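You operate a simulated robot arm through the tools that you are given. There is no shell and no other tool.

The job below is to be done with a simulated robot arm. You get a single attempt, and the scene is never put back.

## Task
Clean the white banded sub for inspection: chips off its shoulder, grime off its thread.
Fine: rubber bulb, turning the sub round between goes; cup brush wetted on the plunger can, and put back. Set down upright: cup brush. What is to be rubbed or washed off counts as gone when no trace of it is left.

It is judged by the outcome, as a careful person would: the job done as asked, and still so three seconds after it is handed in. It fails if anything else is knocked over, pushed out of place, dropped, spilled or broken.

## Robot
A 6-joint arm with a two-finger parallel gripper, fixed in place. Base frame: the origin is at the foot of the arm, x ahead of it, y to its left, z up; the work surface is at about z = 854. Units: mm, degrees, N and s.
With the tool pointing down near the work surface it reaches from about 260 to 680 mm from the base axis. Its first joint turns from -66.0 to 66.0 degrees. Payload 2.9 kg.
Tool frame: the origin (TCP) lies between the finger pads and is the grasp point; the fingertips stand 30 mm ahead of it; z points along the fingers, y is the line along which they close. The gripper opens to 110 mm. The fingers are 20 mm wide and 10 mm thick; the gripper's body (48 by 112 mm) begins 55 mm behind the TCP.
Orientation is that of the tool frame in the base frame, as a unit quaternion [x, y, z, w]. With the fingers straight down and closing along the base's y, the tool's x points along the base's -x, its y along +y and its z along -z.

## Interface
- The arm moves only by the tool servo_tool. Its argument "rows" is a list of rows, each a list of 2 entries, a list of its own where there are three numbers: the shift along the tool's x, y, z in m, then the turn, a rotation vector about the tool's x, y, z in degrees. In form: [[[dx, dy, dz], [rx, ry, rz]], ...]. A call has 1 to 20 rows; each row is the pose to reach, as a shift and turn from the pose commanded when the call began, along the tool's axes at that moment. "jaw" is the finger opening in m, from 0 to 0.11, set as the call begins (left out, the last holds). A row lasts 0.2 s, in which the tool goes at most 50 mm and 8.6 degrees; a call with a longer step from one row to the next is refused whole, and so is a gripper value outside its range. Where a pose cannot be reached the arm comes as near as it can. A force on the tool above 70 N (or 10 N above the force at the start of the call, whichever is more), or a blocked arm, ends the call early, and 0.2 s more pass. Each finger travels about 108 mm/s and halts on what it meets, pressing with about 44 N; the grip force reading is that of the motor and also rises with nothing between the fingers. The clock runs only during rows and for 0.2 s after the last one: add rows that repeat a pose to give the fingers time. It gives the time, the measured TCP pose, the force on the tool (base axes), the opening and the grip force at its end, in the units of the frame above (readings bear some noise), with the torque about the TCP (base axes, N m) and any sound that the robot's microphone picked up.
- Cameras (640 x 400 px; columns grow to the right, rows downward): "scene" is fixed at [47.9, 412.5, 1396.7]; the picture's right is [-0.95, -0.31, 0.00], its down [-0.14, 0.43, -0.89] and it looks along [0.28, -0.85, -0.45] (base axes); focal length 306 px, centre (320, 200). "wrist" rides on the gripper at [72, 17, -103] in the tool frame; the picture's right is [-0.23, 0.97, 0.00], its down [-0.76, -0.18, -0.62] and it looks along [-0.61, -0.14, 0.78] (tool axes); focal length 222 px, centre (320, 200). There is no depth. A picture from a camera that has moved, and an enlarged one, comes with that camera's place and axes in the base frame and with its lens.
- grab_frame(camera): a new picture of that camera. The clock stands still meanwhile.
- inspect(camera, box): a new picture of the part [left, top, right, bottom] of that camera's present view, enlarged. The clock stands still meanwhile.
- close_job(): hands the job in; it is judged then, once.

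Places have to be worked out from the pictures, the camera data and where the tool is seen. Open the gripper and draw the arm clear of the work before you hand the job in, unless the task says otherwise.

The tools are called after "Emit:" as a command line: name --argument value ..., lists and objects as JSON in quotes. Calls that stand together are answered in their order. servo_tool: Moves the arm, as the interface text tells. Its arguments: {"type":"object","properties":{"rows":{"type":"array"},"jaw":{"type":"number"}},"required":["rows"]} The other tools are called the same way: grab_frame (camera) takes a picture; inspect (camera, box) takes an enlarged picture of a part of a camera's view; close_job () hands the job in.

At the start:

```text
time_s: 0.0
position: [270.8, -272.1, 1286.1]
ee_rot: [-0.001, 1.0, -0.001, 0.0]
wrist_force: [0.4, 0.4, -0.1]
moment: [0.03, -0.01, 0.02]
finger_gap: 110.0
finger_force: 0.0
```

scene: 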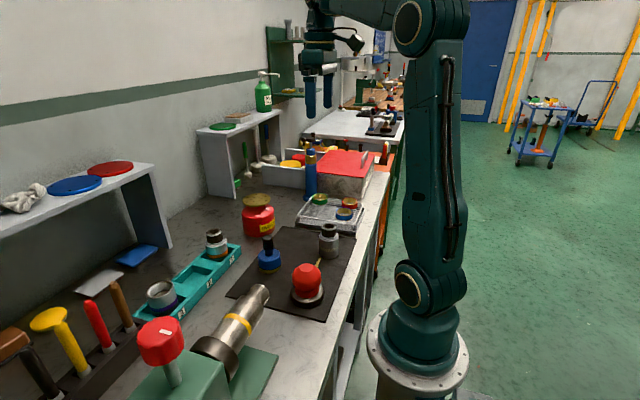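
wrist: 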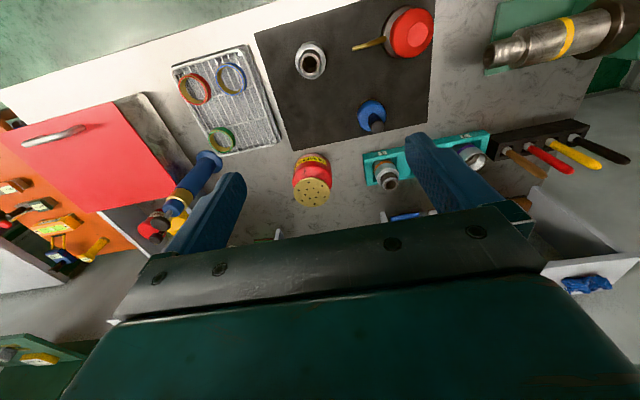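

I start by looking closer at the work area from both cameras to identify the sub, the bulb, the cup brush and the plunger can.

Emit:
inspect --camera "scene" --box '[200, 180, 400, 330]'

Emit:
inspect --camera "scene" --box '[0, 220, 280, 400]'

Emit:
inspect --camera "wrist" --box '[150, 0, 500, 220]'

```text
2.67 times, centred on (300, 255) of scene
camera zoom: at [47.9, 412.5, 1396.7], right [-0.95, -0.31, 0.0], down [-0.14, 0.43, -0.89], along [0.28, -0.85, -0.45], focal length 815 px, centre (373, 53)
```

zoom: 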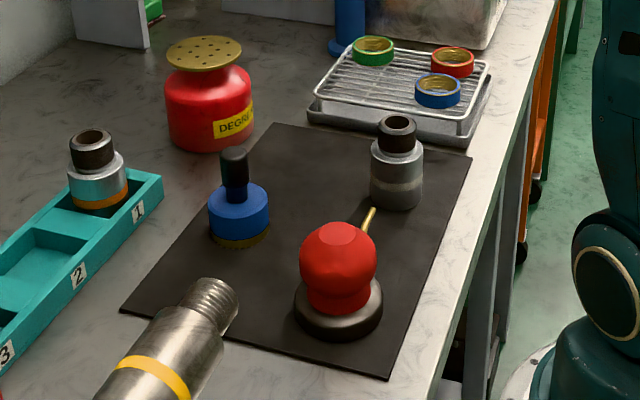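

```text
2.22 times, centred on (140, 310) of scene
camera zoom: at [47.9, 412.5, 1396.7], right [-0.95, -0.31, 0.0], down [-0.14, 0.43, -0.89], along [0.28, -0.85, -0.45], focal length 679 px, centre (720, -44)
```

zoom: 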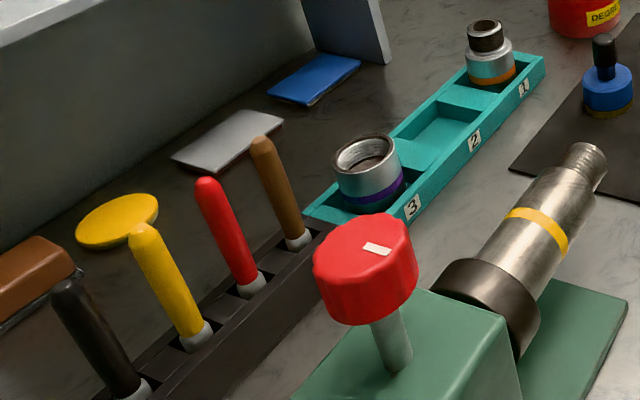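

```text
1.82 times, centred on (325, 110) of wrist
camera zoom: at [200.1, -255.2, 1389.8], right [0.23, 0.97, 0.0], down [0.76, -0.18, 0.62], along [0.61, -0.14, -0.78], focal length 404 px, centre (311, 364)
```

zoom: 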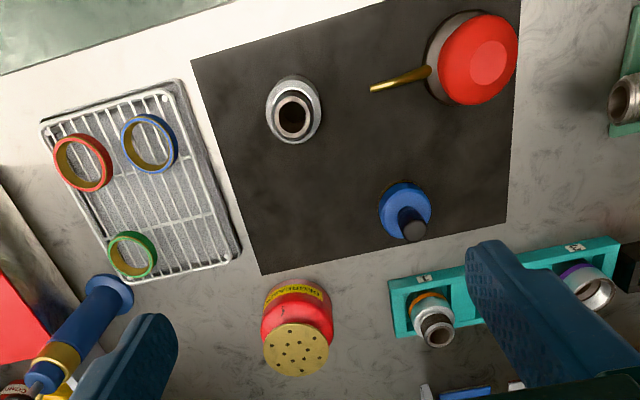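

I take closer zooms of the mat objects: the banded sub, the bulb, the blue cup brush and the red plunger can.

Emit:
inspect --camera "scene" --box '[305, 210, 355, 265]'

Emit:
inspect --camera "scene" --box '[250, 225, 340, 315]'

Emit:
inspect --camera "scene" --box '[230, 180, 290, 280]'

Emit:
inspect --camera "wrist" --box '[280, 20, 350, 100]'

Emit:
inspect --camera "wrist" --box '[340, 0, 450, 150]'

```text
7.27 times, centred on (330, 238) of scene
camera zoom: at [47.9, 412.5, 1396.7], right [-0.95, -0.31, 0.0], down [-0.14, 0.43, -0.89], along [0.28, -0.85, -0.45], focal length 2222 px, centre (247, -73)
```

zoom: 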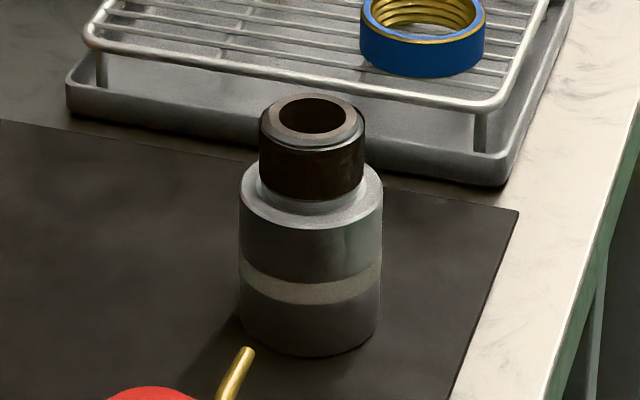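

```text
4.44 times, centred on (295, 270) of scene
camera zoom: at [47.9, 412.5, 1396.7], right [-0.95, -0.31, 0.0], down [-0.14, 0.43, -0.89], along [0.28, -0.85, -0.45], focal length 1358 px, centre (431, -111)
```

zoom: 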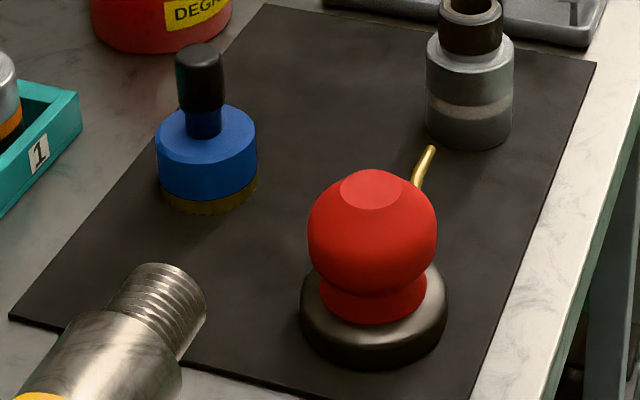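

```text
4.00 times, centred on (260, 230) of scene
camera zoom: at [47.9, 412.5, 1396.7], right [-0.95, -0.31, 0.0], down [-0.14, 0.43, -0.89], along [0.28, -0.85, -0.45], focal length 1222 px, centre (560, 80)
```

zoom: 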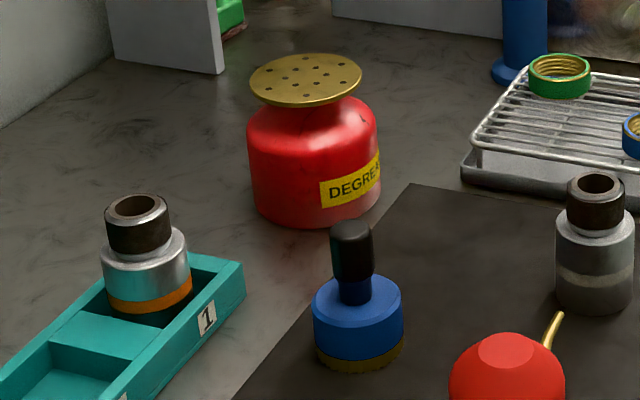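

```text
5.00 times, centred on (315, 60) of wrist
camera zoom: at [200.1, -255.2, 1389.8], right [0.23, 0.97, 0.0], down [0.76, -0.18, 0.62], along [0.61, -0.14, -0.78], focal length 1111 px, centre (345, 900)
```

zoom: 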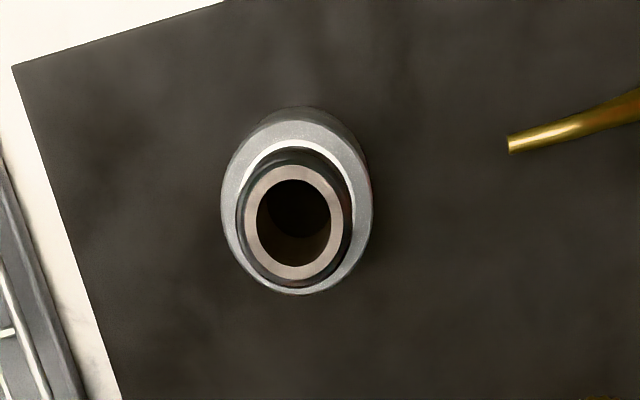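

```text
2.67 times, centred on (395, 75) of wrist
camera zoom: at [200.1, -255.2, 1389.8], right [0.23, 0.97, 0.0], down [0.76, -0.18, 0.62], along [0.61, -0.14, -0.78], focal length 592 px, centre (120, 533)
```

zoom: 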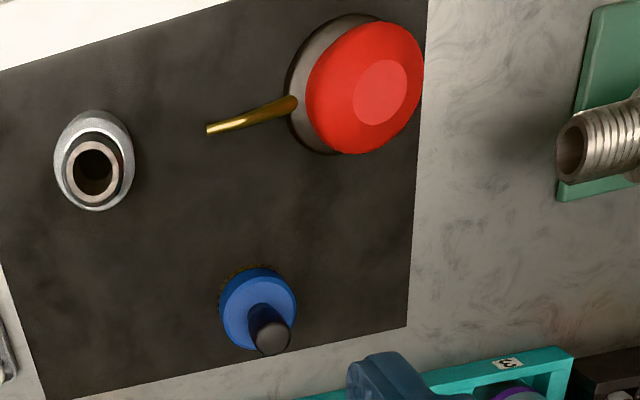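

The white-banded sub stands on the mat near (255, -284), with a dark grimy thread on top. The bulb is near (251, -103, 913) with its nozzle toward -y, the brush handle top near (385, -180, 952), and the can plate near (510, -347, 962). I lower the hand above the sub to view it closer.

Emit:
servo_tool --rows '[[[0, 0, 0.04], [0, 0, 0]], [[0, 0, 0.08], [0, 0, 0]], [[0, 0, 0.12], [0, 0, 0]], [[0, 0, 0.15], [0, 0, 0]]]' --jaw 0.11

Emit:
grab_frame --camera "wrist"

```text
time_s: 1.0
position: [271.0, -272.1, 1136.1]
ee_rot: [0.001, 1.0, 0.0, 0.0]
wrist_force: [-0.4, 0.3, 0.3]
moment: [0.0, 0.0, 0.03]
finger_gap: 110.1
finger_force: 0.1
```

```text
taken
camera wrist: at [200.3, -255.2, 1239.6], right [0.23, 0.97, 0.0], down [0.76, -0.18, 0.62], along [0.61, -0.14, -0.78], focal length 222 px, centre (320, 200)
```

wrist: 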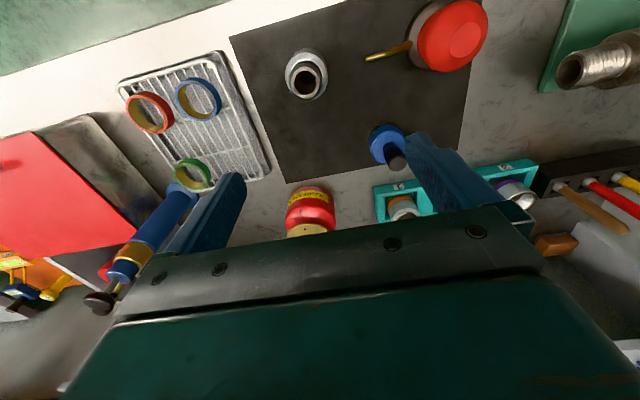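

I zoom in on the sub and on the bulb from this pose to see the chips and the nozzle direction.

Emit:
inspect --camera "wrist" --box '[270, 40, 350, 110]'

Emit:
inspect --camera "wrist" --box '[350, 0, 500, 100]'

Emit:
inspect --camera "scene" --box '[310, 215, 350, 245]'

```text
5.71 times, centred on (310, 75) of wrist
camera zoom: at [200.3, -255.2, 1239.6], right [0.23, 0.97, 0.0], down [0.76, -0.18, 0.62], along [0.61, -0.14, -0.78], focal length 1269 px, centre (377, 914)
```

zoom: 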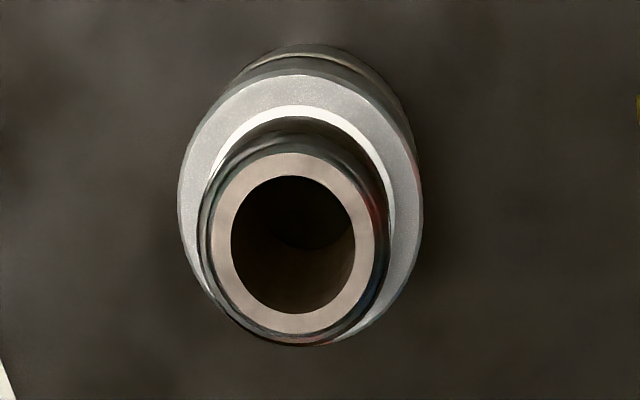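

```text
4.00 times, centred on (425, 50) of wrist
camera zoom: at [200.3, -255.2, 1239.6], right [0.23, 0.97, 0.0], down [0.76, -0.18, 0.62], along [0.61, -0.14, -0.78], focal length 888 px, centre (-100, 800)
```

zoom: 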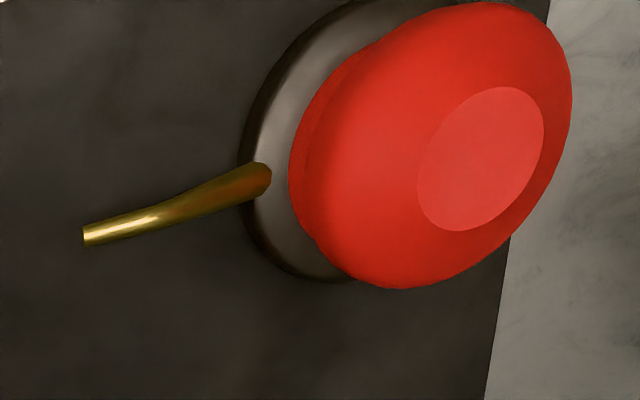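

```text
13.33 times, centred on (330, 230) of scene
camera zoom: at [47.9, 412.5, 1396.7], right [-0.95, -0.31, 0.0], down [-0.14, 0.43, -0.89], along [0.28, -0.85, -0.45], focal length 4074 px, centre (187, -200)
```

zoom: 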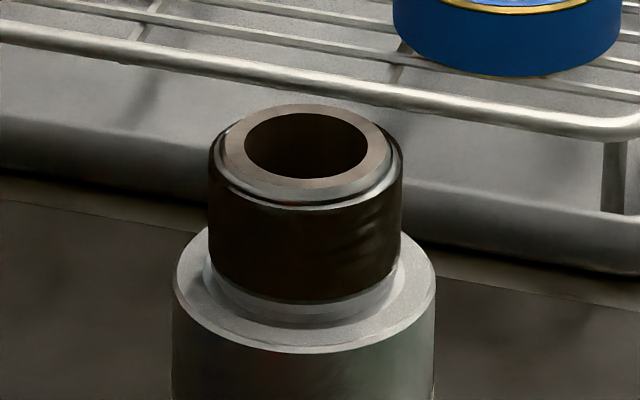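

From this side the shoulder is speckled grey. I need views from the other sides, so I turn the hand 90° and place the camera on the -y side looking back at the sub.

Emit:
servo_tool --rows '[[[0.003, -0.009, 0.01], [0, 0, -7.5]], [[0.006, -0.018, 0.02], [0, 0, -15]], [[0.009, -0.027, 0.03], [0, 0, -22.5]], [[0.012, -0.036, 0.04], [0, 0, -30]], [[0.015, -0.045, 0.05], [0, 0, -37.5]], [[0.018, -0.054, 0.06], [0, 0, -45]], [[0.021, -0.063, 0.07], [0, 0, -52.5]], [[0.024, -0.072, 0.08], [0, 0, -60]], [[0.027, -0.081, 0.09], [0, 0, -67.5]], [[0.03, -0.09, 0.105], [0, 0, -75]], [[0.033, -0.095, 0.115], [0, 0, -82.5]], [[0.035, -0.099, 0.125], [0, 0, -90]]]'

Emit:
grab_frame --camera "wrist"

```text
time_s: 3.6
position: [235.4, -372.4, 1011.5]
ee_rot: [0.708, -0.706, 0.0, 0.0]
wrist_force: [0.3, -0.8, -0.1]
moment: [0.01, 0.0, 0.03]
finger_gap: 109.7
finger_force: 0.1
```

```text
taken
camera wrist: at [220.9, -443.9, 1114.3], right [-0.97, 0.23, 0.0], down [0.18, 0.76, 0.62], along [0.14, 0.61, -0.78], focal length 222 px, centre (320, 200)
```

wrist: 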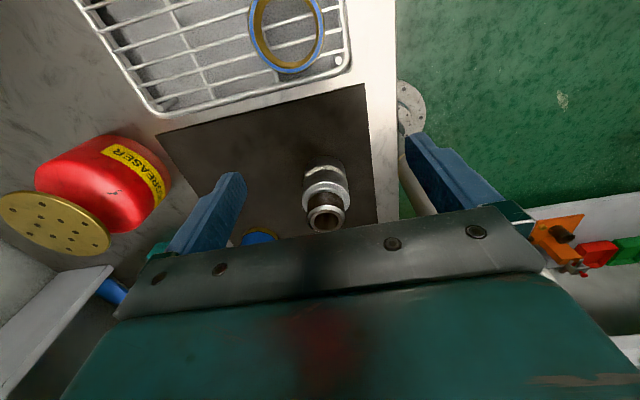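

Emit:
inspect --camera "wrist" --box '[290, 160, 365, 240]'

```text
5.00 times, centred on (328, 200) of wrist
camera zoom: at [220.9, -443.9, 1114.3], right [-0.97, 0.23, 0.0], down [0.18, 0.76, 0.62], along [0.14, 0.61, -0.78], focal length 1111 px, centre (282, 200)
```

zoom: 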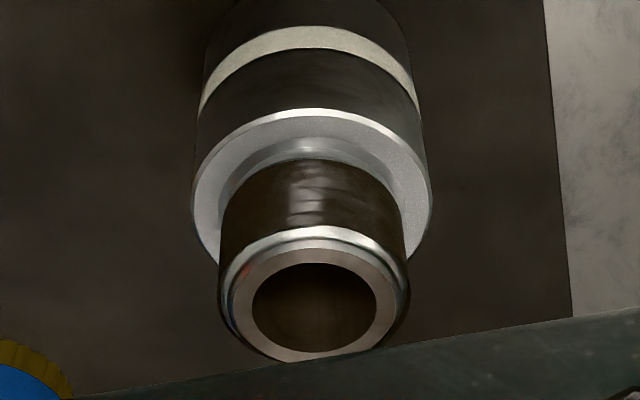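

The white band is clear from here. I compare this sub's shoulder against the orange-banded one to learn what a clean shoulder looks like.

Emit:
inspect --camera "scene" --box '[200, 222, 235, 252]'

Emit:
inspect --camera "scene" --box '[314, 224, 346, 248]'

Emit:
inspect --camera "wrist" --box '[302, 175, 352, 215]'

```text
13.33 times, centred on (218, 237) of scene
camera zoom: at [47.9, 412.5, 1396.7], right [-0.95, -0.31, 0.0], down [-0.14, 0.43, -0.89], along [0.28, -0.85, -0.45], focal length 4074 px, centre (1687, -293)
```

zoom: 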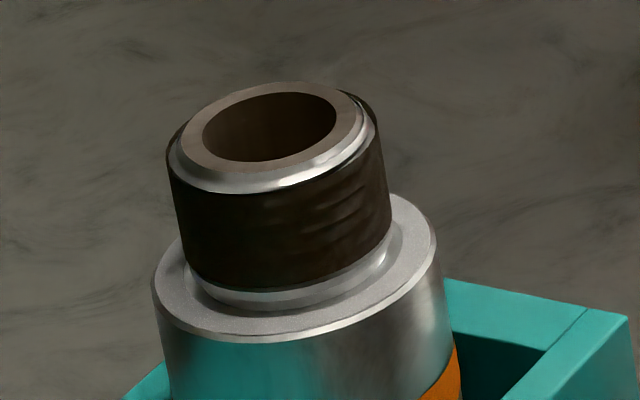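

```text
16.00 times, centred on (330, 236) of scene
camera zoom: at [47.9, 412.5, 1396.7], right [-0.95, -0.31, 0.0], down [-0.14, 0.43, -0.89], along [0.28, -0.85, -0.45], focal length 4889 px, centre (160, -376)
```

zoom: 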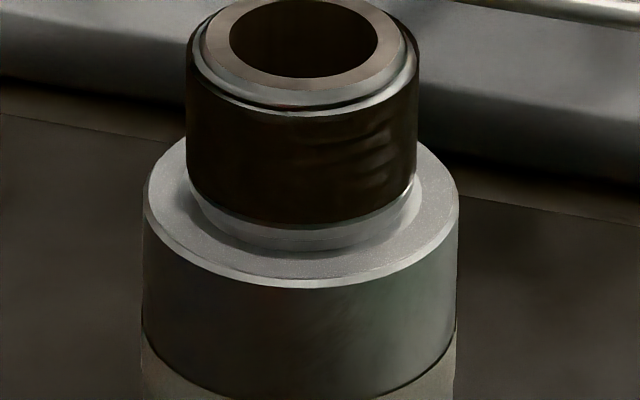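

```text
10.00 times, centred on (327, 195) of wrist
camera zoom: at [220.9, -443.9, 1114.3], right [-0.97, 0.23, 0.0], down [0.18, 0.76, 0.62], along [0.14, 0.61, -0.78], focal length 2221 px, centre (250, 250)
```

zoom: 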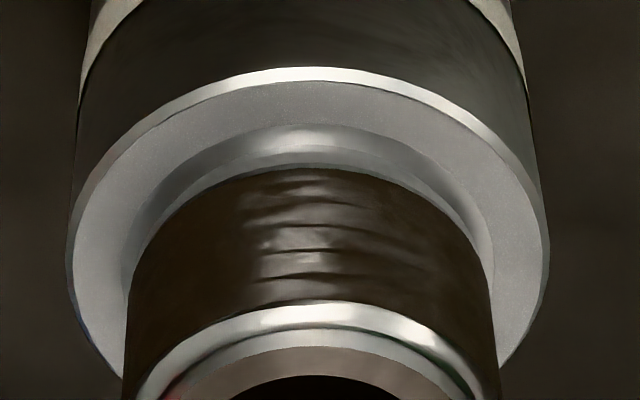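

Both subs look alike so far, so I still need the fourth side. I rise a little and swing the hand so the camera looks from the +x side.

Emit:
servo_tool --rows '[[[0, 0, -0.03], [0, 0, -7.5]], [[-0.008, -0.012, -0.03], [0, 0, -15]], [[-0.014, -0.022, -0.03], [0, 0, -22.5]], [[-0.021, -0.033, -0.03], [0, 0, -30]], [[-0.028, -0.044, -0.03], [0, 0, -37.5]], [[-0.035, -0.055, -0.03], [0, 0, -45]], [[-0.042, -0.065, -0.03], [0, 0, -52.5]], [[-0.049, -0.075, -0.03], [0, 0, -60]], [[-0.056, -0.085, -0.03], [0, 0, -67.5]], [[-0.062, -0.095, -0.03], [0, 0, -75]], [[-0.067, -0.103, -0.02], [0, 0, -82.5]], [[-0.069, -0.107, -0.01], [0, 0, -90]]]'

Emit:
grab_frame --camera "wrist"

```text
time_s: 6.2
position: [421.9, -370.8, 1096.7]
ee_rot: [1.0, 0.001, -0.004, -0.005]
wrist_force: [0.1, -0.4, 0.3]
moment: [-0.01, 0.0, 0.0]
finger_gap: 110.3
finger_force: 0.0
out of reach, approached as far as the arm can: row 5, 6, 7, 8, 9, 10, 11, 12
```

```text
taken
camera wrist: at [495.6, -388.0, 1199.9], right [-0.23, -0.97, -0.01], down [-0.76, 0.17, 0.63], along [-0.61, 0.15, -0.78], focal length 222 px, centre (320, 200)
```

wrist: 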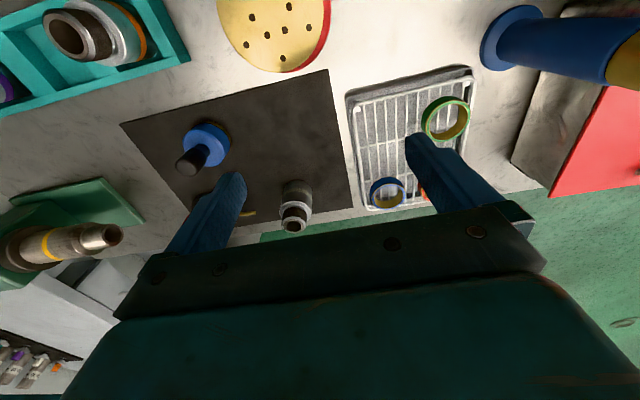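

The arm could not reach exactly that pose but has a usable view. I zoom on the sub from here.

Emit:
inspect --camera "wrist" --box '[270, 170, 320, 235]'

Emit:
inspect --camera "wrist" --box '[30, 0, 150, 80]'

Emit:
inspect --camera "wrist" --box '[120, 80, 360, 240]'

```text
6.15 times, centred on (295, 202) of wrist
camera zoom: at [495.6, -388.0, 1199.9], right [-0.23, -0.97, -0.01], down [-0.76, 0.17, 0.63], along [-0.61, 0.15, -0.78], focal length 1367 px, centre (474, 185)
```

zoom: 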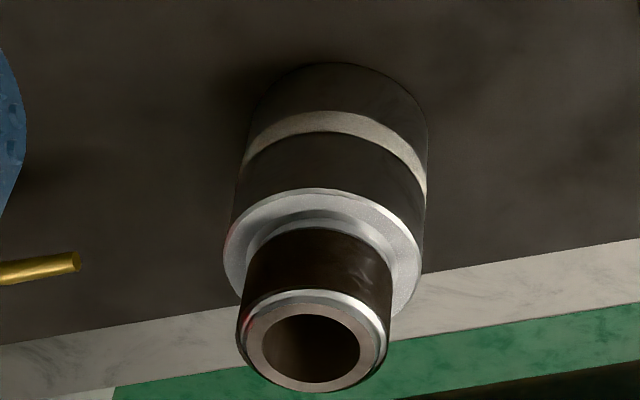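

```text
5.00 times, centred on (90, 40) of wrist
camera zoom: at [495.6, -388.0, 1199.9], right [-0.23, -0.97, -0.01], down [-0.76, 0.17, 0.63], along [-0.61, 0.15, -0.78], focal length 1111 px, centre (1470, 1000)
```

zoom: 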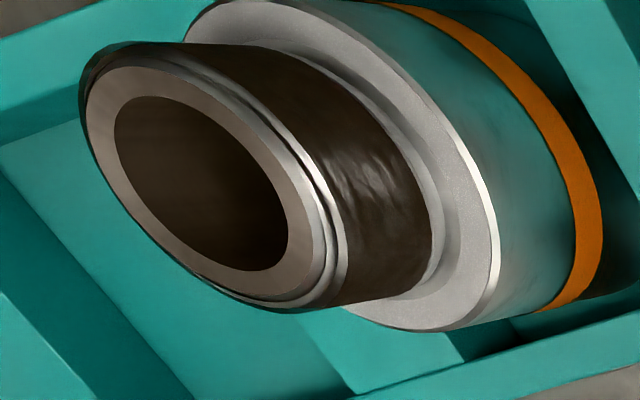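

```text
2.50 times, centred on (240, 160) of wrist
camera zoom: at [495.6, -388.0, 1199.9], right [-0.23, -0.97, -0.01], down [-0.76, 0.17, 0.63], along [-0.61, 0.15, -0.78], focal length 555 px, centre (520, 300)
```

zoom: 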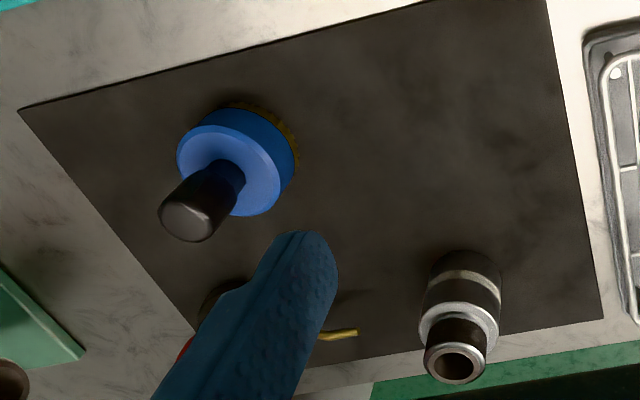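

All sides look evenly speckled, so the speckle is likely the chips. Now I examine the bulb and its nozzle in more detail.

Emit:
inspect --camera "scene" --box '[285, 250, 335, 310]'

Emit:
inspect --camera "wrist" --box '[180, 190, 280, 240]'

```text
6.67 times, centred on (310, 280) of scene
camera zoom: at [47.9, 412.5, 1396.7], right [-0.95, -0.31, 0.0], down [-0.14, 0.43, -0.89], along [0.28, -0.85, -0.45], focal length 2037 px, centre (387, -333)
```

zoom: 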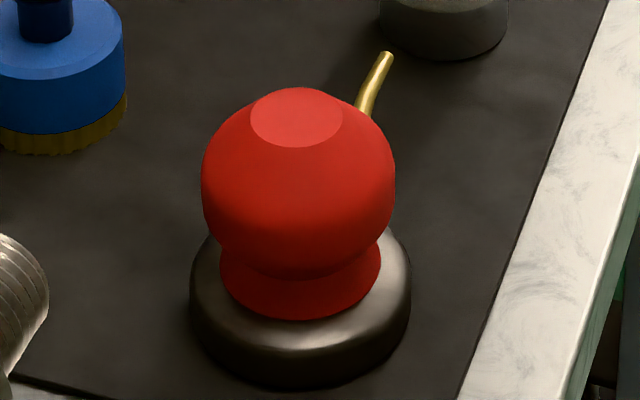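

```text
6.40 times, centred on (230, 215) of wrist
camera zoom: at [495.6, -388.0, 1199.9], right [-0.23, -0.97, -0.01], down [-0.76, 0.17, 0.63], along [-0.61, 0.15, -0.78], focal length 1422 px, centre (896, 104)
```

zoom: 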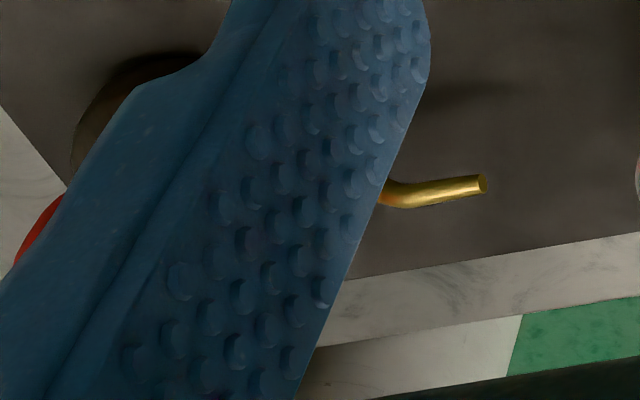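

The bulb is a bench blower: a squat bulb on a heavy base with a flat press face on top and its nozzle aimed at the sub. I triangulate the sub axis at (250, -285) with its shoulder at about z 916 and its top at about 950, and the nozzle tip near (250, -205, 897). I issue a small neutral move to learn how the arm resumes from here.

Emit:
servo_tool --rows '[[[0, 0, 0], [0, 0, 0]]]'

```text
time_s: 6.6
position: [420.7, -369.0, 1097.8]
ee_rot: [1.0, 0.0, -0.005, -0.004]
wrist_force: [-0.3, -0.7, -0.6]
moment: [-0.02, 0.03, -0.02]
finger_gap: 109.9
finger_force: 0.0
```

The command base resets to the actual pose. I unwind the wrist the way I came, so I can later turn it the other way with more range.

Emit:
servo_tool --rows '[[[0, 0, -0.003], [0, 0, 7.5]], [[-0.005, 0, -0.006], [0, 0, 15]], [[-0.013, -0.004, -0.01], [0, 0, 22.5]], [[-0.02, -0.008, -0.013], [0, 0, 30]], [[-0.028, -0.012, -0.017], [0, 0, 37.5]], [[-0.036, -0.016, -0.02], [0, 0, 45]], [[-0.044, -0.02, -0.023], [0, 0, 52.5]], [[-0.052, -0.024, -0.023], [0, 0, 60]], [[-0.06, -0.028, -0.023], [0, 0, 67.5]], [[-0.068, -0.032, -0.023], [0, 0, 75]], [[-0.08, -0.036, -0.023], [0, 0, 82.5]], [[-0.091, -0.04, -0.023], [0, 0, 90]]]'

```text
time_s: 9.2
position: [355.7, -355.7, 1164.5]
ee_rot: [-0.707, 0.707, 0.003, 0.001]
wrist_force: [0.9, 0.1, -0.2]
moment: [-0.01, -0.02, -0.02]
finger_gap: 109.9
finger_force: 0.1
out of reach, approached as far as the arm can: row 2, 3, 4, 5, 6, 7, 8, 9, 10, 11, 12
```

Still in the stretched wrist configuration; I continue unwinding to the original yaw in place.

Emit:
servo_tool --rows '[[[0, 0, 0], [0, 0, 7.5]], [[0, 0, 0], [0, 0, 15]], [[0, 0, 0], [0, 0, 22.5]], [[0, 0, 0], [0, 0, 30]], [[0, 0, 0], [0, 0, 37.5]], [[0, 0, 0], [0, 0, 45]], [[0, 0, 0], [0, 0, 52.5]], [[0, 0, 0], [0, 0, 60]], [[0, 0, 0], [0, 0, 67.5]], [[0, 0, 0], [0, 0, 75]], [[0, 0, 0], [0, 0, 82.5]], [[0, 0, 0], [0, 0, 90]]]'

Emit:
grab_frame --camera "scene"

```text
time_s: 11.8
position: [356.6, -356.7, 1165.5]
ee_rot: [0.001, 1.0, 0.001, 0.0]
wrist_force: [0.0, 0.2, -0.3]
moment: [0.03, -0.03, -0.02]
finger_gap: 110.1
finger_force: 0.0
```

```text
taken
```

scene: 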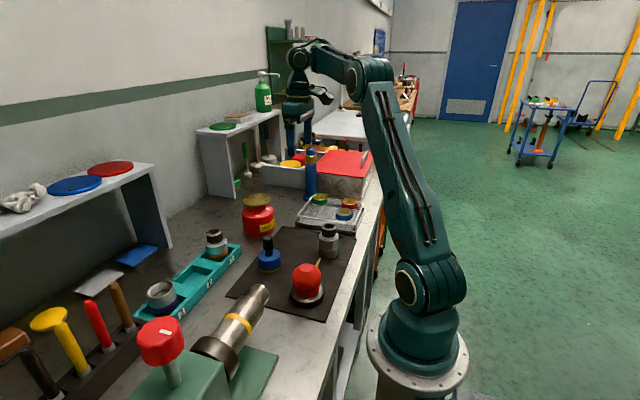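

Everything is still in place and the arm is back to its starting yaw. Now I turn the wrist the other way while moving over towards the nozzle, staying high.

Emit:
servo_tool --rows '[[[0.003, 0.012, 0.005], [0, 0, 7.5]], [[0.006, 0.024, 0.01], [0, 0, 15]], [[0.01, 0.036, 0.015], [0, 0, 22.5]], [[0.013, 0.048, 0.02], [0, 0, 30]], [[0.016, 0.06, 0.025], [0, 0, 37.5]], [[0.02, 0.072, 0.03], [0, 0, 45]], [[0.023, 0.084, 0.035], [0, 0, 52.5]], [[0.026, 0.096, 0.04], [0, 0, 60]], [[0.03, 0.108, 0.045], [0, 0, 67.5]], [[0.033, 0.12, 0.05], [0, 0, 75]], [[0.036, 0.132, 0.055], [0, 0, 82.5]], [[0.038, 0.142, 0.06], [0, 0, 90]]]'

```text
time_s: 14.4
position: [317.8, -214.1, 1105.3]
ee_rot: [0.708, 0.706, 0.001, 0.0]
wrist_force: [-0.2, 0.7, -0.3]
moment: [-0.03, -0.01, 0.01]
finger_gap: 109.8
finger_force: 0.1
out of reach, approached as far as the arm can: row 1, 2, 3, 4, 5, 6, 7, 8
```

Reached. I take a look from this yaw.

Emit:
grab_frame --camera "wrist"

Emit:
servo_tool --rows '[[[0, 0, 0], [0, 0, 7.5]], [[0, 0, 0], [0, 0, 15]], [[0, 0, 0], [0, 0, 22.5]], [[0, 0, 0], [0, 0, 30]], [[0, 0, 0], [0, 0, 37.5]], [[0, 0, 0], [0, 0, 45]], [[0, 0, 0], [0, 0, 52.5]], [[0, 0, 0], [0, 0, 60]], [[0, 0, 0], [0, 0, 67.5]], [[0, 0, 0], [0, 0, 75]], [[0, 0, 0], [0, 0, 82.5]], [[0, 0, 0], [0, 0, 90]]]'

Emit:
grab_frame --camera "wrist"

```text
taken
camera wrist: at [336.3, -142.4, 1208.3], right [0.97, -0.23, 0.0], down [-0.18, -0.76, 0.62], along [-0.14, -0.61, -0.78], focal length 222 px, centre (320, 200)
```

wrist: 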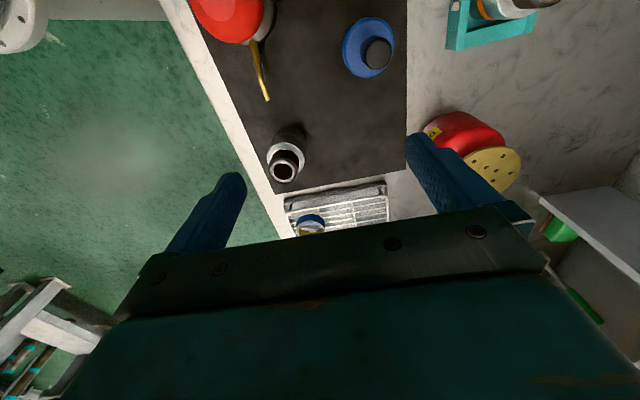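

```text
time_s: 17.0
position: [319.3, -215.6, 1105.1]
ee_rot: [1.0, -0.002, -0.001, 0.0]
wrist_force: [0.3, -0.3, 0.6]
moment: [0.02, -0.01, 0.01]
finger_gap: 110.1
finger_force: 0.1
```

```text
taken
camera wrist: at [391.6, -231.6, 1208.7], right [-0.23, -0.97, 0.0], down [-0.76, 0.18, 0.62], along [-0.61, 0.14, -0.78], focal length 222 px, centre (320, 200)
```

wrist: 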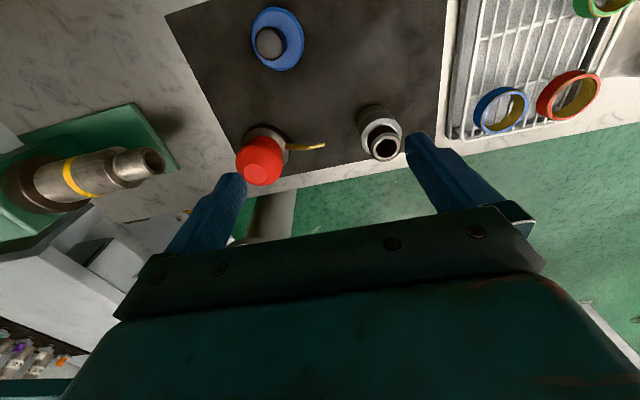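

This pose gives a side view of the blower. I zoom on the nozzle, bulb and sub.

Emit:
inspect --camera "wrist" --box '[225, 95, 415, 205]'

Emit:
inspect --camera "wrist" --box '[270, 125, 340, 170]'

```text
3.37 times, centred on (320, 150) of wrist
camera zoom: at [391.6, -231.6, 1208.7], right [-0.23, -0.97, 0.0], down [-0.76, 0.18, 0.62], along [-0.61, 0.14, -0.78], focal length 748 px, centre (320, 368)
```

zoom: 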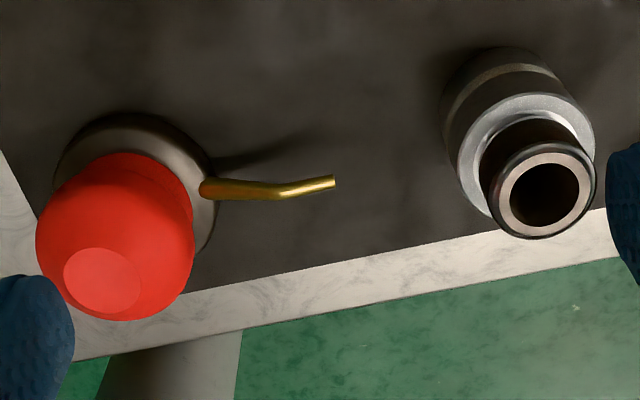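

```text
8.89 times, centred on (305, 148) of wrist
camera zoom: at [391.6, -231.6, 1208.7], right [-0.23, -0.97, 0.0], down [-0.76, 0.18, 0.62], along [-0.61, 0.14, -0.78], focal length 1974 px, centre (453, 667)
```

zoom: 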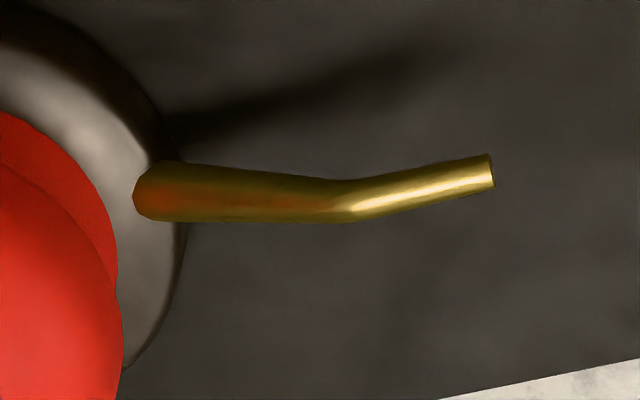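

The nozzle rises out of the bulb's neck and then runs level towards the sub at z≈896. I take a "before" close-up of the shoulder from here and then go to the bulb.

Emit:
inspect --camera "wrist" --box '[352, 105, 408, 165]'

Emit:
inspect --camera "wrist" --box '[225, 115, 295, 195]'

Emit:
inspect --camera "wrist" --box '[240, 0, 320, 80]'

```text
6.67 times, centred on (380, 135) of wrist
camera zoom: at [391.6, -231.6, 1208.7], right [-0.23, -0.97, 0.0], down [-0.76, 0.18, 0.62], along [-0.61, 0.14, -0.78], focal length 1481 px, centre (-80, 633)
```

zoom: 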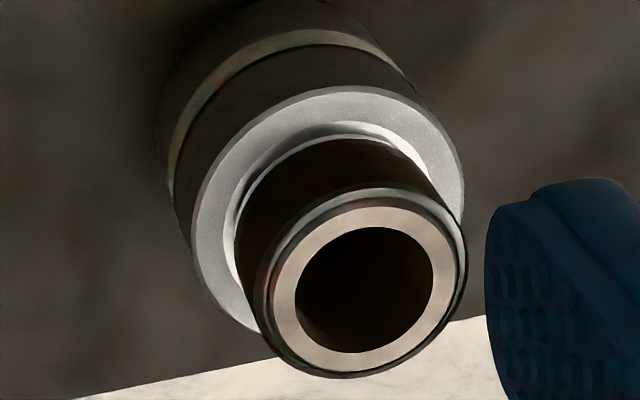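

```text
5.00 times, centred on (260, 155) of wrist
camera zoom: at [391.6, -231.6, 1208.7], right [-0.23, -0.97, 0.0], down [-0.76, 0.18, 0.62], along [-0.61, 0.14, -0.78], focal length 1111 px, centre (620, 425)
```

zoom: 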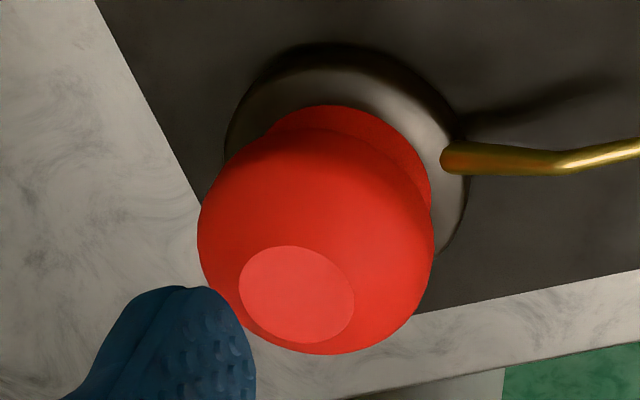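

```text
5.00 times, centred on (280, 40) of wrist
camera zoom: at [391.6, -231.6, 1208.7], right [-0.23, -0.97, 0.0], down [-0.76, 0.18, 0.62], along [-0.61, 0.14, -0.78], focal length 1111 px, centre (520, 1000)
```

zoom: 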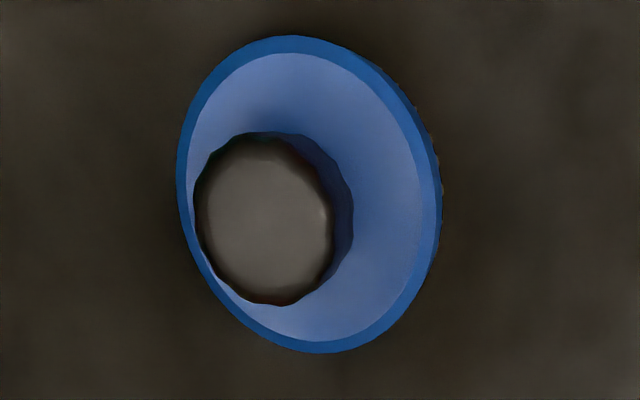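

The nozzle comes out of the heavy base, so this is a bench blower worked by pressing the bulb's flat top (z≈945) at about (250, -104). I close the fingers and move above it.

Emit:
servo_tool --rows '[[[-0.015, -0.025, 0.01], [0, 0, 0]], [[-0.035, -0.056, 0.03], [0, 0, 0]], [[-0.055, -0.09, 0.06], [0, 0, 0]], [[-0.069, -0.112, 0.08], [0, 0, 0]], [[-0.069, -0.112, 0.095], [0, 0, 0]], [[-0.069, -0.112, 0.095], [0, 0, 0]]]' --jaw 0.0

Emit:
grab_frame --camera "wrist"

Emit:
inspect --camera "scene" --box '[230, 180, 390, 320]'

```text
time_s: 18.4
position: [249.4, -101.2, 1009.0]
ee_rot: [1.0, 0.0, 0.001, 0.0]
wrist_force: [0.4, 0.6, -0.5]
moment: [0.0, -0.03, 0.03]
finger_gap: 0.0
finger_force: 37.7
```

```text
taken
camera wrist: at [322.4, -118.6, 1112.5], right [-0.23, -0.97, 0.0], down [-0.76, 0.18, 0.62], along [-0.61, 0.14, -0.78], focal length 222 px, centre (320, 200)
```

wrist: 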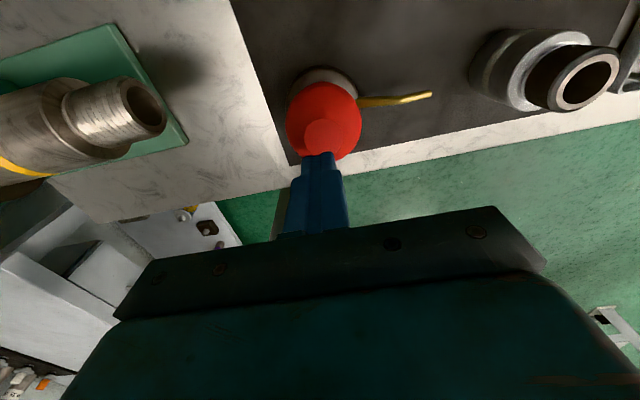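

```text
2.86 times, centred on (310, 250) of scene
camera zoom: at [47.9, 412.5, 1396.7], right [-0.95, -0.31, 0.0], down [-0.14, 0.43, -0.89], along [0.28, -0.85, -0.45], focal length 873 px, centre (349, 57)
```

zoom: 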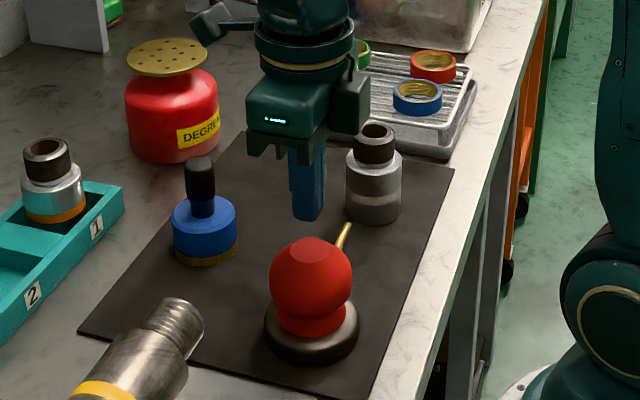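

The fingertips are right over the bulb's top. I descend to just above it and press gently about 8 mm to feel its stiffness and listen.

Emit:
servo_tool --rows '[[[0, 0.004, 0.015], [0, 0, 0]], [[0, 0.004, 0.028], [0, 0, 0]], [[0, 0.004, 0.034], [0, 0, 0]], [[0, 0.004, 0.038], [0, 0, 0]], [[0, 0.004, 0.042], [0, 0, 0]]]'

```text
time_s: 19.6
position: [249.4, -105.6, 966.4]
ee_rot: [1.0, -0.001, 0.001, -0.001]
wrist_force: [-1.2, 0.8, 1.0]
moment: [0.0, 0.02, 0.01]
finger_gap: 0.0
finger_force: 37.7
```

Barely any force yet at tip height 936. I look before going on.

Emit:
inspect --camera "scene" --box '[270, 200, 350, 310]'

Emit:
inspect --camera "wrist" --box '[260, 60, 380, 220]'

```text
3.64 times, centred on (310, 255) of scene
camera zoom: at [47.9, 412.6, 1396.7], right [-0.95, -0.31, 0.0], down [-0.14, 0.43, -0.89], along [0.28, -0.85, -0.45], focal length 1111 px, centre (356, 0)
```

zoom: 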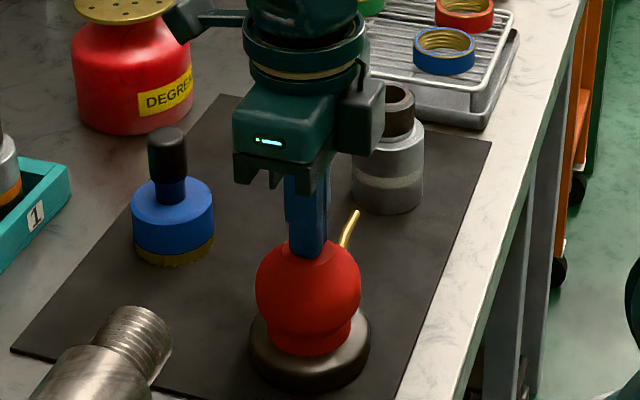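

```text
2.50 times, centred on (320, 140) of wrist
camera zoom: at [322.8, -123.3, 1070.9], right [-0.23, -0.97, 0.0], down [-0.76, 0.18, 0.62], along [-0.61, 0.14, -0.78], focal length 555 px, centre (320, 350)
```

zoom: 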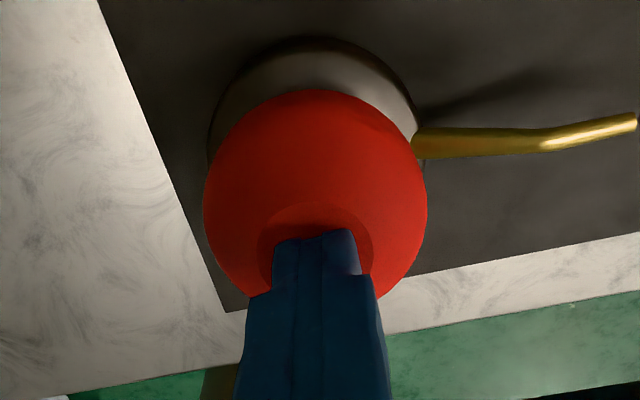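

The tips sit on the flat face now. I press further in quick steps and come back up, watching force and sound.

Emit:
servo_tool --rows '[[[0, 0, 0.006], [0, 0, 0]], [[0, 0, 0.012], [0, 0, 0]]]'

```text
time_s: 20.2
position: [249.3, -106.5, 957.1]
ee_rot: [1.0, 0.0, 0.002, 0.0]
wrist_force: [-11.0, 4.2, 43.2]
moment: [0.11, 0.35, 0.01]
finger_gap: 0.0
finger_force: 37.7
```

Force is now 43 N about 9 mm in, no sound yet. I check how the bulb looks.

Emit:
inspect --camera "scene" --box '[280, 225, 350, 310]'

Emit:
inspect --camera "wrist" --box '[260, 60, 380, 220]'

```text
4.71 times, centred on (315, 268) of scene
camera zoom: at [47.3, 412.8, 1396.7], right [-0.95, -0.31, 0.0], down [-0.14, 0.43, -0.89], along [0.28, -0.85, -0.45], focal length 1438 px, centre (344, -118)
```

zoom: 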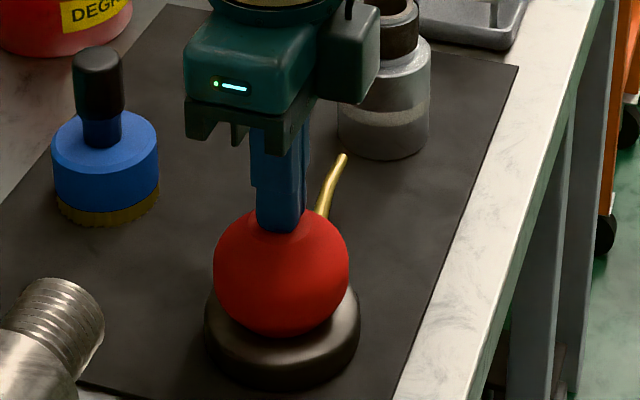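

```text
2.50 times, centred on (320, 140) of wrist
camera zoom: at [322.6, -123.2, 1060.7], right [-0.23, -0.97, 0.0], down [-0.76, 0.18, 0.62], along [-0.6, 0.14, -0.78], focal length 555 px, centre (320, 350)
```

zoom: 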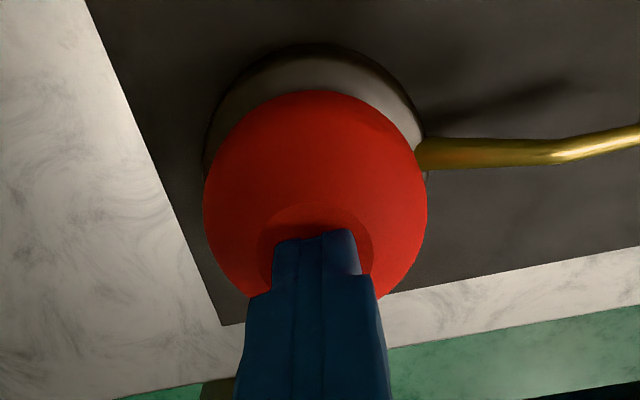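

The bulb slides down into its base like a push pump, so pressing is right. I release it fully, then press in one quick stroke to about the same depth and release.

Emit:
servo_tool --rows '[[[0, 0, -0.006], [0, 0, 0]], [[0, 0, -0.012], [0, 0, 0]], [[0, 0, -0.014], [0, 0, 0]], [[0, 0, 0.001], [0, 0, 0]], [[0, 0, 0.001], [0, 0, 0]]]'

```text
time_s: 21.4
position: [248.9, -106.5, 955.2]
ee_rot: [1.0, 0.0, 0.001, 0.001]
wrist_force: [-14.6, 3.7, 63.8]
moment: [0.1, 0.54, -0.01]
finger_gap: 0.0
finger_force: 37.2
```

No sound reported. I lift off and compare the shoulder with the earlier close-up.

Emit:
servo_tool --rows '[[[0, 0, -0.01], [0, 0, 0]], [[0, 0, -0.03], [0, 0, 0]], [[0, 0, -0.06], [0, 0, 0]]]'

Emit:
inspect --camera "scene" --box '[314, 224, 346, 248]'

Emit:
inspect --camera "scene" --box '[285, 250, 335, 310]'

Emit:
grab_frame --camera "wrist"

```text
time_s: 22.2
position: [248.0, -105.7, 1014.7]
ee_rot: [1.0, 0.0, 0.001, 0.0]
wrist_force: [0.1, 0.5, 0.1]
moment: [0.02, 0.01, 0.0]
finger_gap: 0.3
finger_force: 37.5
```

```text
16.00 times, centred on (330, 236) of scene
camera zoom: at [47.9, 412.5, 1396.7], right [-0.95, -0.31, 0.0], down [-0.14, 0.43, -0.89], along [0.28, -0.85, -0.45], focal length 4889 px, centre (160, -376)
```

zoom: 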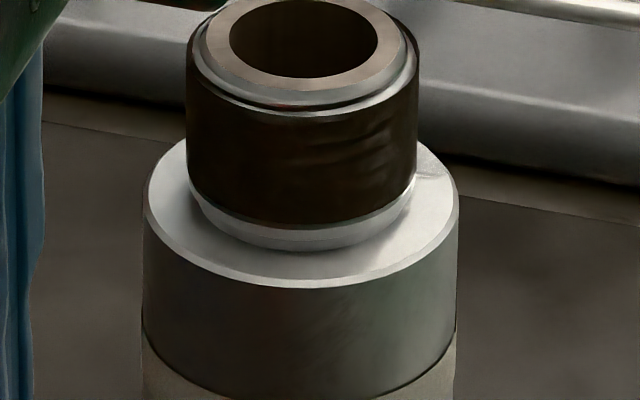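

```text
6.67 times, centred on (310, 280) of scene
camera zoom: at [47.9, 412.5, 1396.7], right [-0.95, -0.31, 0.0], down [-0.14, 0.43, -0.89], along [0.28, -0.85, -0.45], focal length 2037 px, centre (387, -333)
```

zoom: 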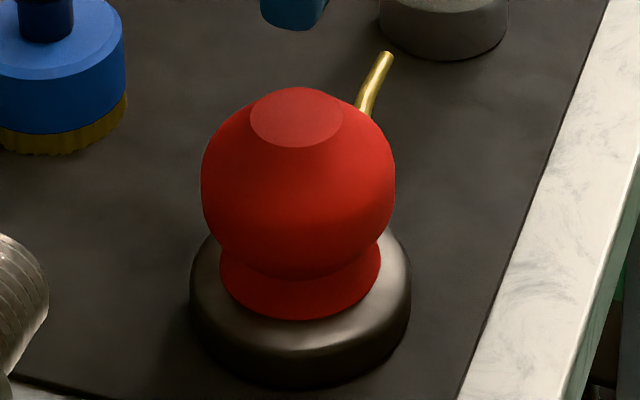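

```text
taken
camera wrist: at [322.6, -122.7, 1117.6], right [-0.23, -0.97, 0.0], down [-0.76, 0.18, 0.62], along [-0.61, 0.14, -0.78], focal length 222 px, centre (320, 200)
```

wrist: 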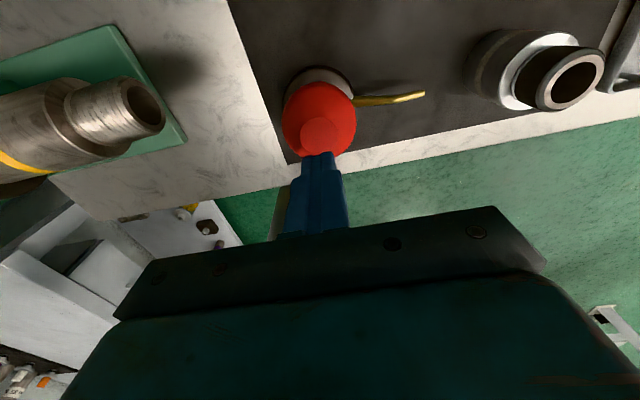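

It worked: the shoulder facing the nozzle is now smooth, bright metal. I zoom closer to see where the speckle still starts on either side.

Emit:
inspect --camera "scene" --box '[322, 226, 346, 244]'

Emit:
inspect --camera "scene" --box '[314, 226, 338, 244]'

Emit:
inspect --camera "wrist" --box '[460, 20, 620, 120]'

```text
16.00 times, centred on (334, 235) of scene
camera zoom: at [47.9, 412.5, 1396.7], right [-0.95, -0.31, 0.0], down [-0.14, 0.43, -0.89], along [0.28, -0.85, -0.45], focal length 4889 px, centre (96, -360)
```

zoom: 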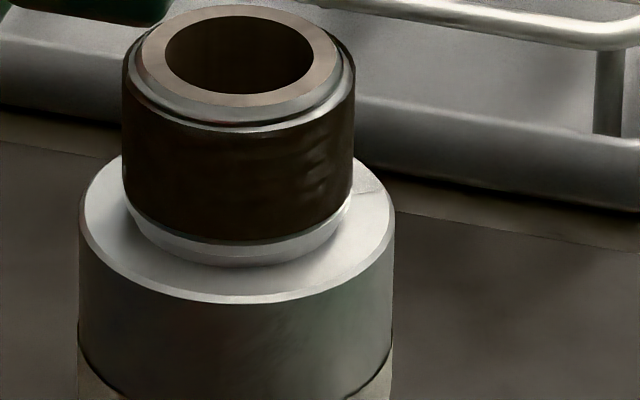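

```text
16.00 times, centred on (326, 235) of scene
camera zoom: at [47.9, 412.5, 1396.7], right [-0.95, -0.31, 0.0], down [-0.14, 0.43, -0.89], along [0.28, -0.85, -0.45], focal length 4889 px, centre (224, -360)
```

zoom: 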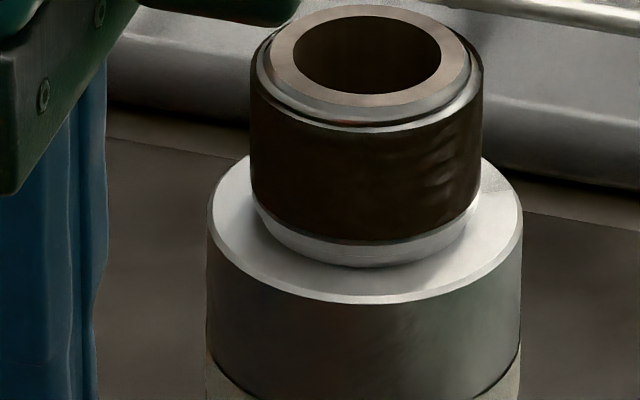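

```text
4.00 times, centred on (540, 70) of wrist
camera zoom: at [322.6, -122.7, 1117.6], right [-0.23, -0.97, 0.0], down [-0.76, 0.18, 0.62], along [-0.61, 0.14, -0.78], focal length 888 px, centre (-560, 720)
```

zoom: 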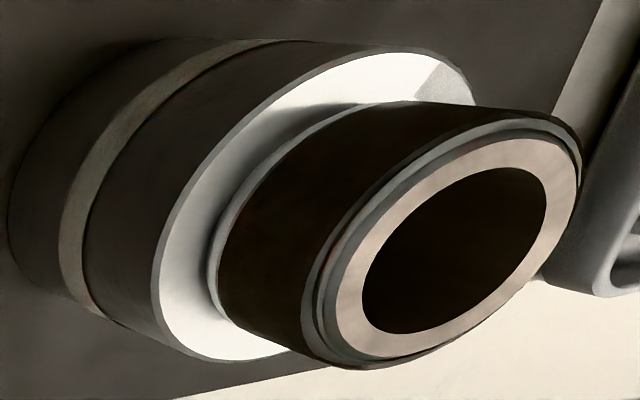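

Two strokes cleared about ±120° of the shoulder around the side facing the nozzle; only the far (-y) arc remains. I now go above the sub with fingers set to close along x, to turn it half round by its body.

Emit:
servo_tool --rows '[[[0, 0, -0.03], [0, 0, -4]], [[0, 0.015, -0.045], [0, 0, -12]], [[0, 0.035, -0.045], [0, 0, -20]], [[0, 0.055, -0.045], [0, 0, -28]], [[0, 0.075, -0.045], [0, 0, -36]], [[0.002, 0.095, -0.045], [0, 0, -44]], [[0.002, 0.115, -0.045], [0, 0, -52]], [[0.002, 0.135, -0.045], [0, 0, -60]], [[0.002, 0.155, -0.045], [0, 0, -68]], [[0.002, 0.17, -0.045], [0, 0, -76]], [[0.002, 0.179, -0.045], [0, 0, -84]], [[0.002, 0.179, -0.045], [0, 0, -90]]]' --jaw 0.085

Emit:
grab_frame --camera "wrist"

Emit:
inspect --camera "scene" --box '[280, 130, 400, 280]'

```text
time_s: 24.8
position: [250.5, -285.9, 1060.5]
ee_rot: [0.707, 0.708, 0.0, 0.0]
wrist_force: [-1.0, -0.4, -0.2]
moment: [0.01, -0.03, 0.0]
finger_gap: 84.9
finger_force: 0.0
```

```text
taken
camera wrist: at [268.6, -213.3, 1163.7], right [0.97, -0.23, 0.0], down [-0.18, -0.76, 0.62], along [-0.14, -0.61, -0.78], focal length 222 px, centre (320, 200)
```

wrist: 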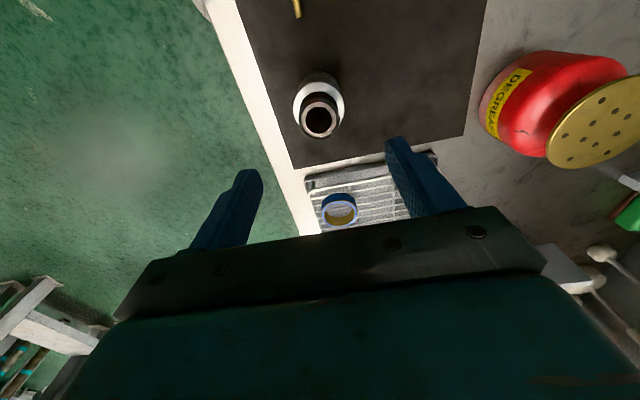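

```text
2.67 times, centred on (340, 205) of scene
camera zoom: at [47.9, 412.5, 1396.7], right [-0.95, -0.31, 0.0], down [-0.14, 0.43, -0.89], along [0.28, -0.85, -0.45], focal length 815 px, centre (267, 187)
```

zoom: 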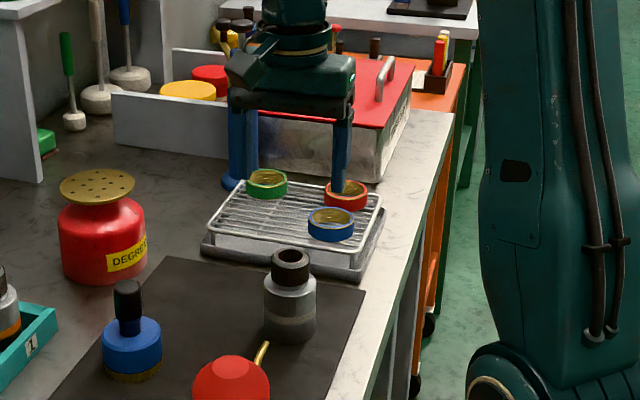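

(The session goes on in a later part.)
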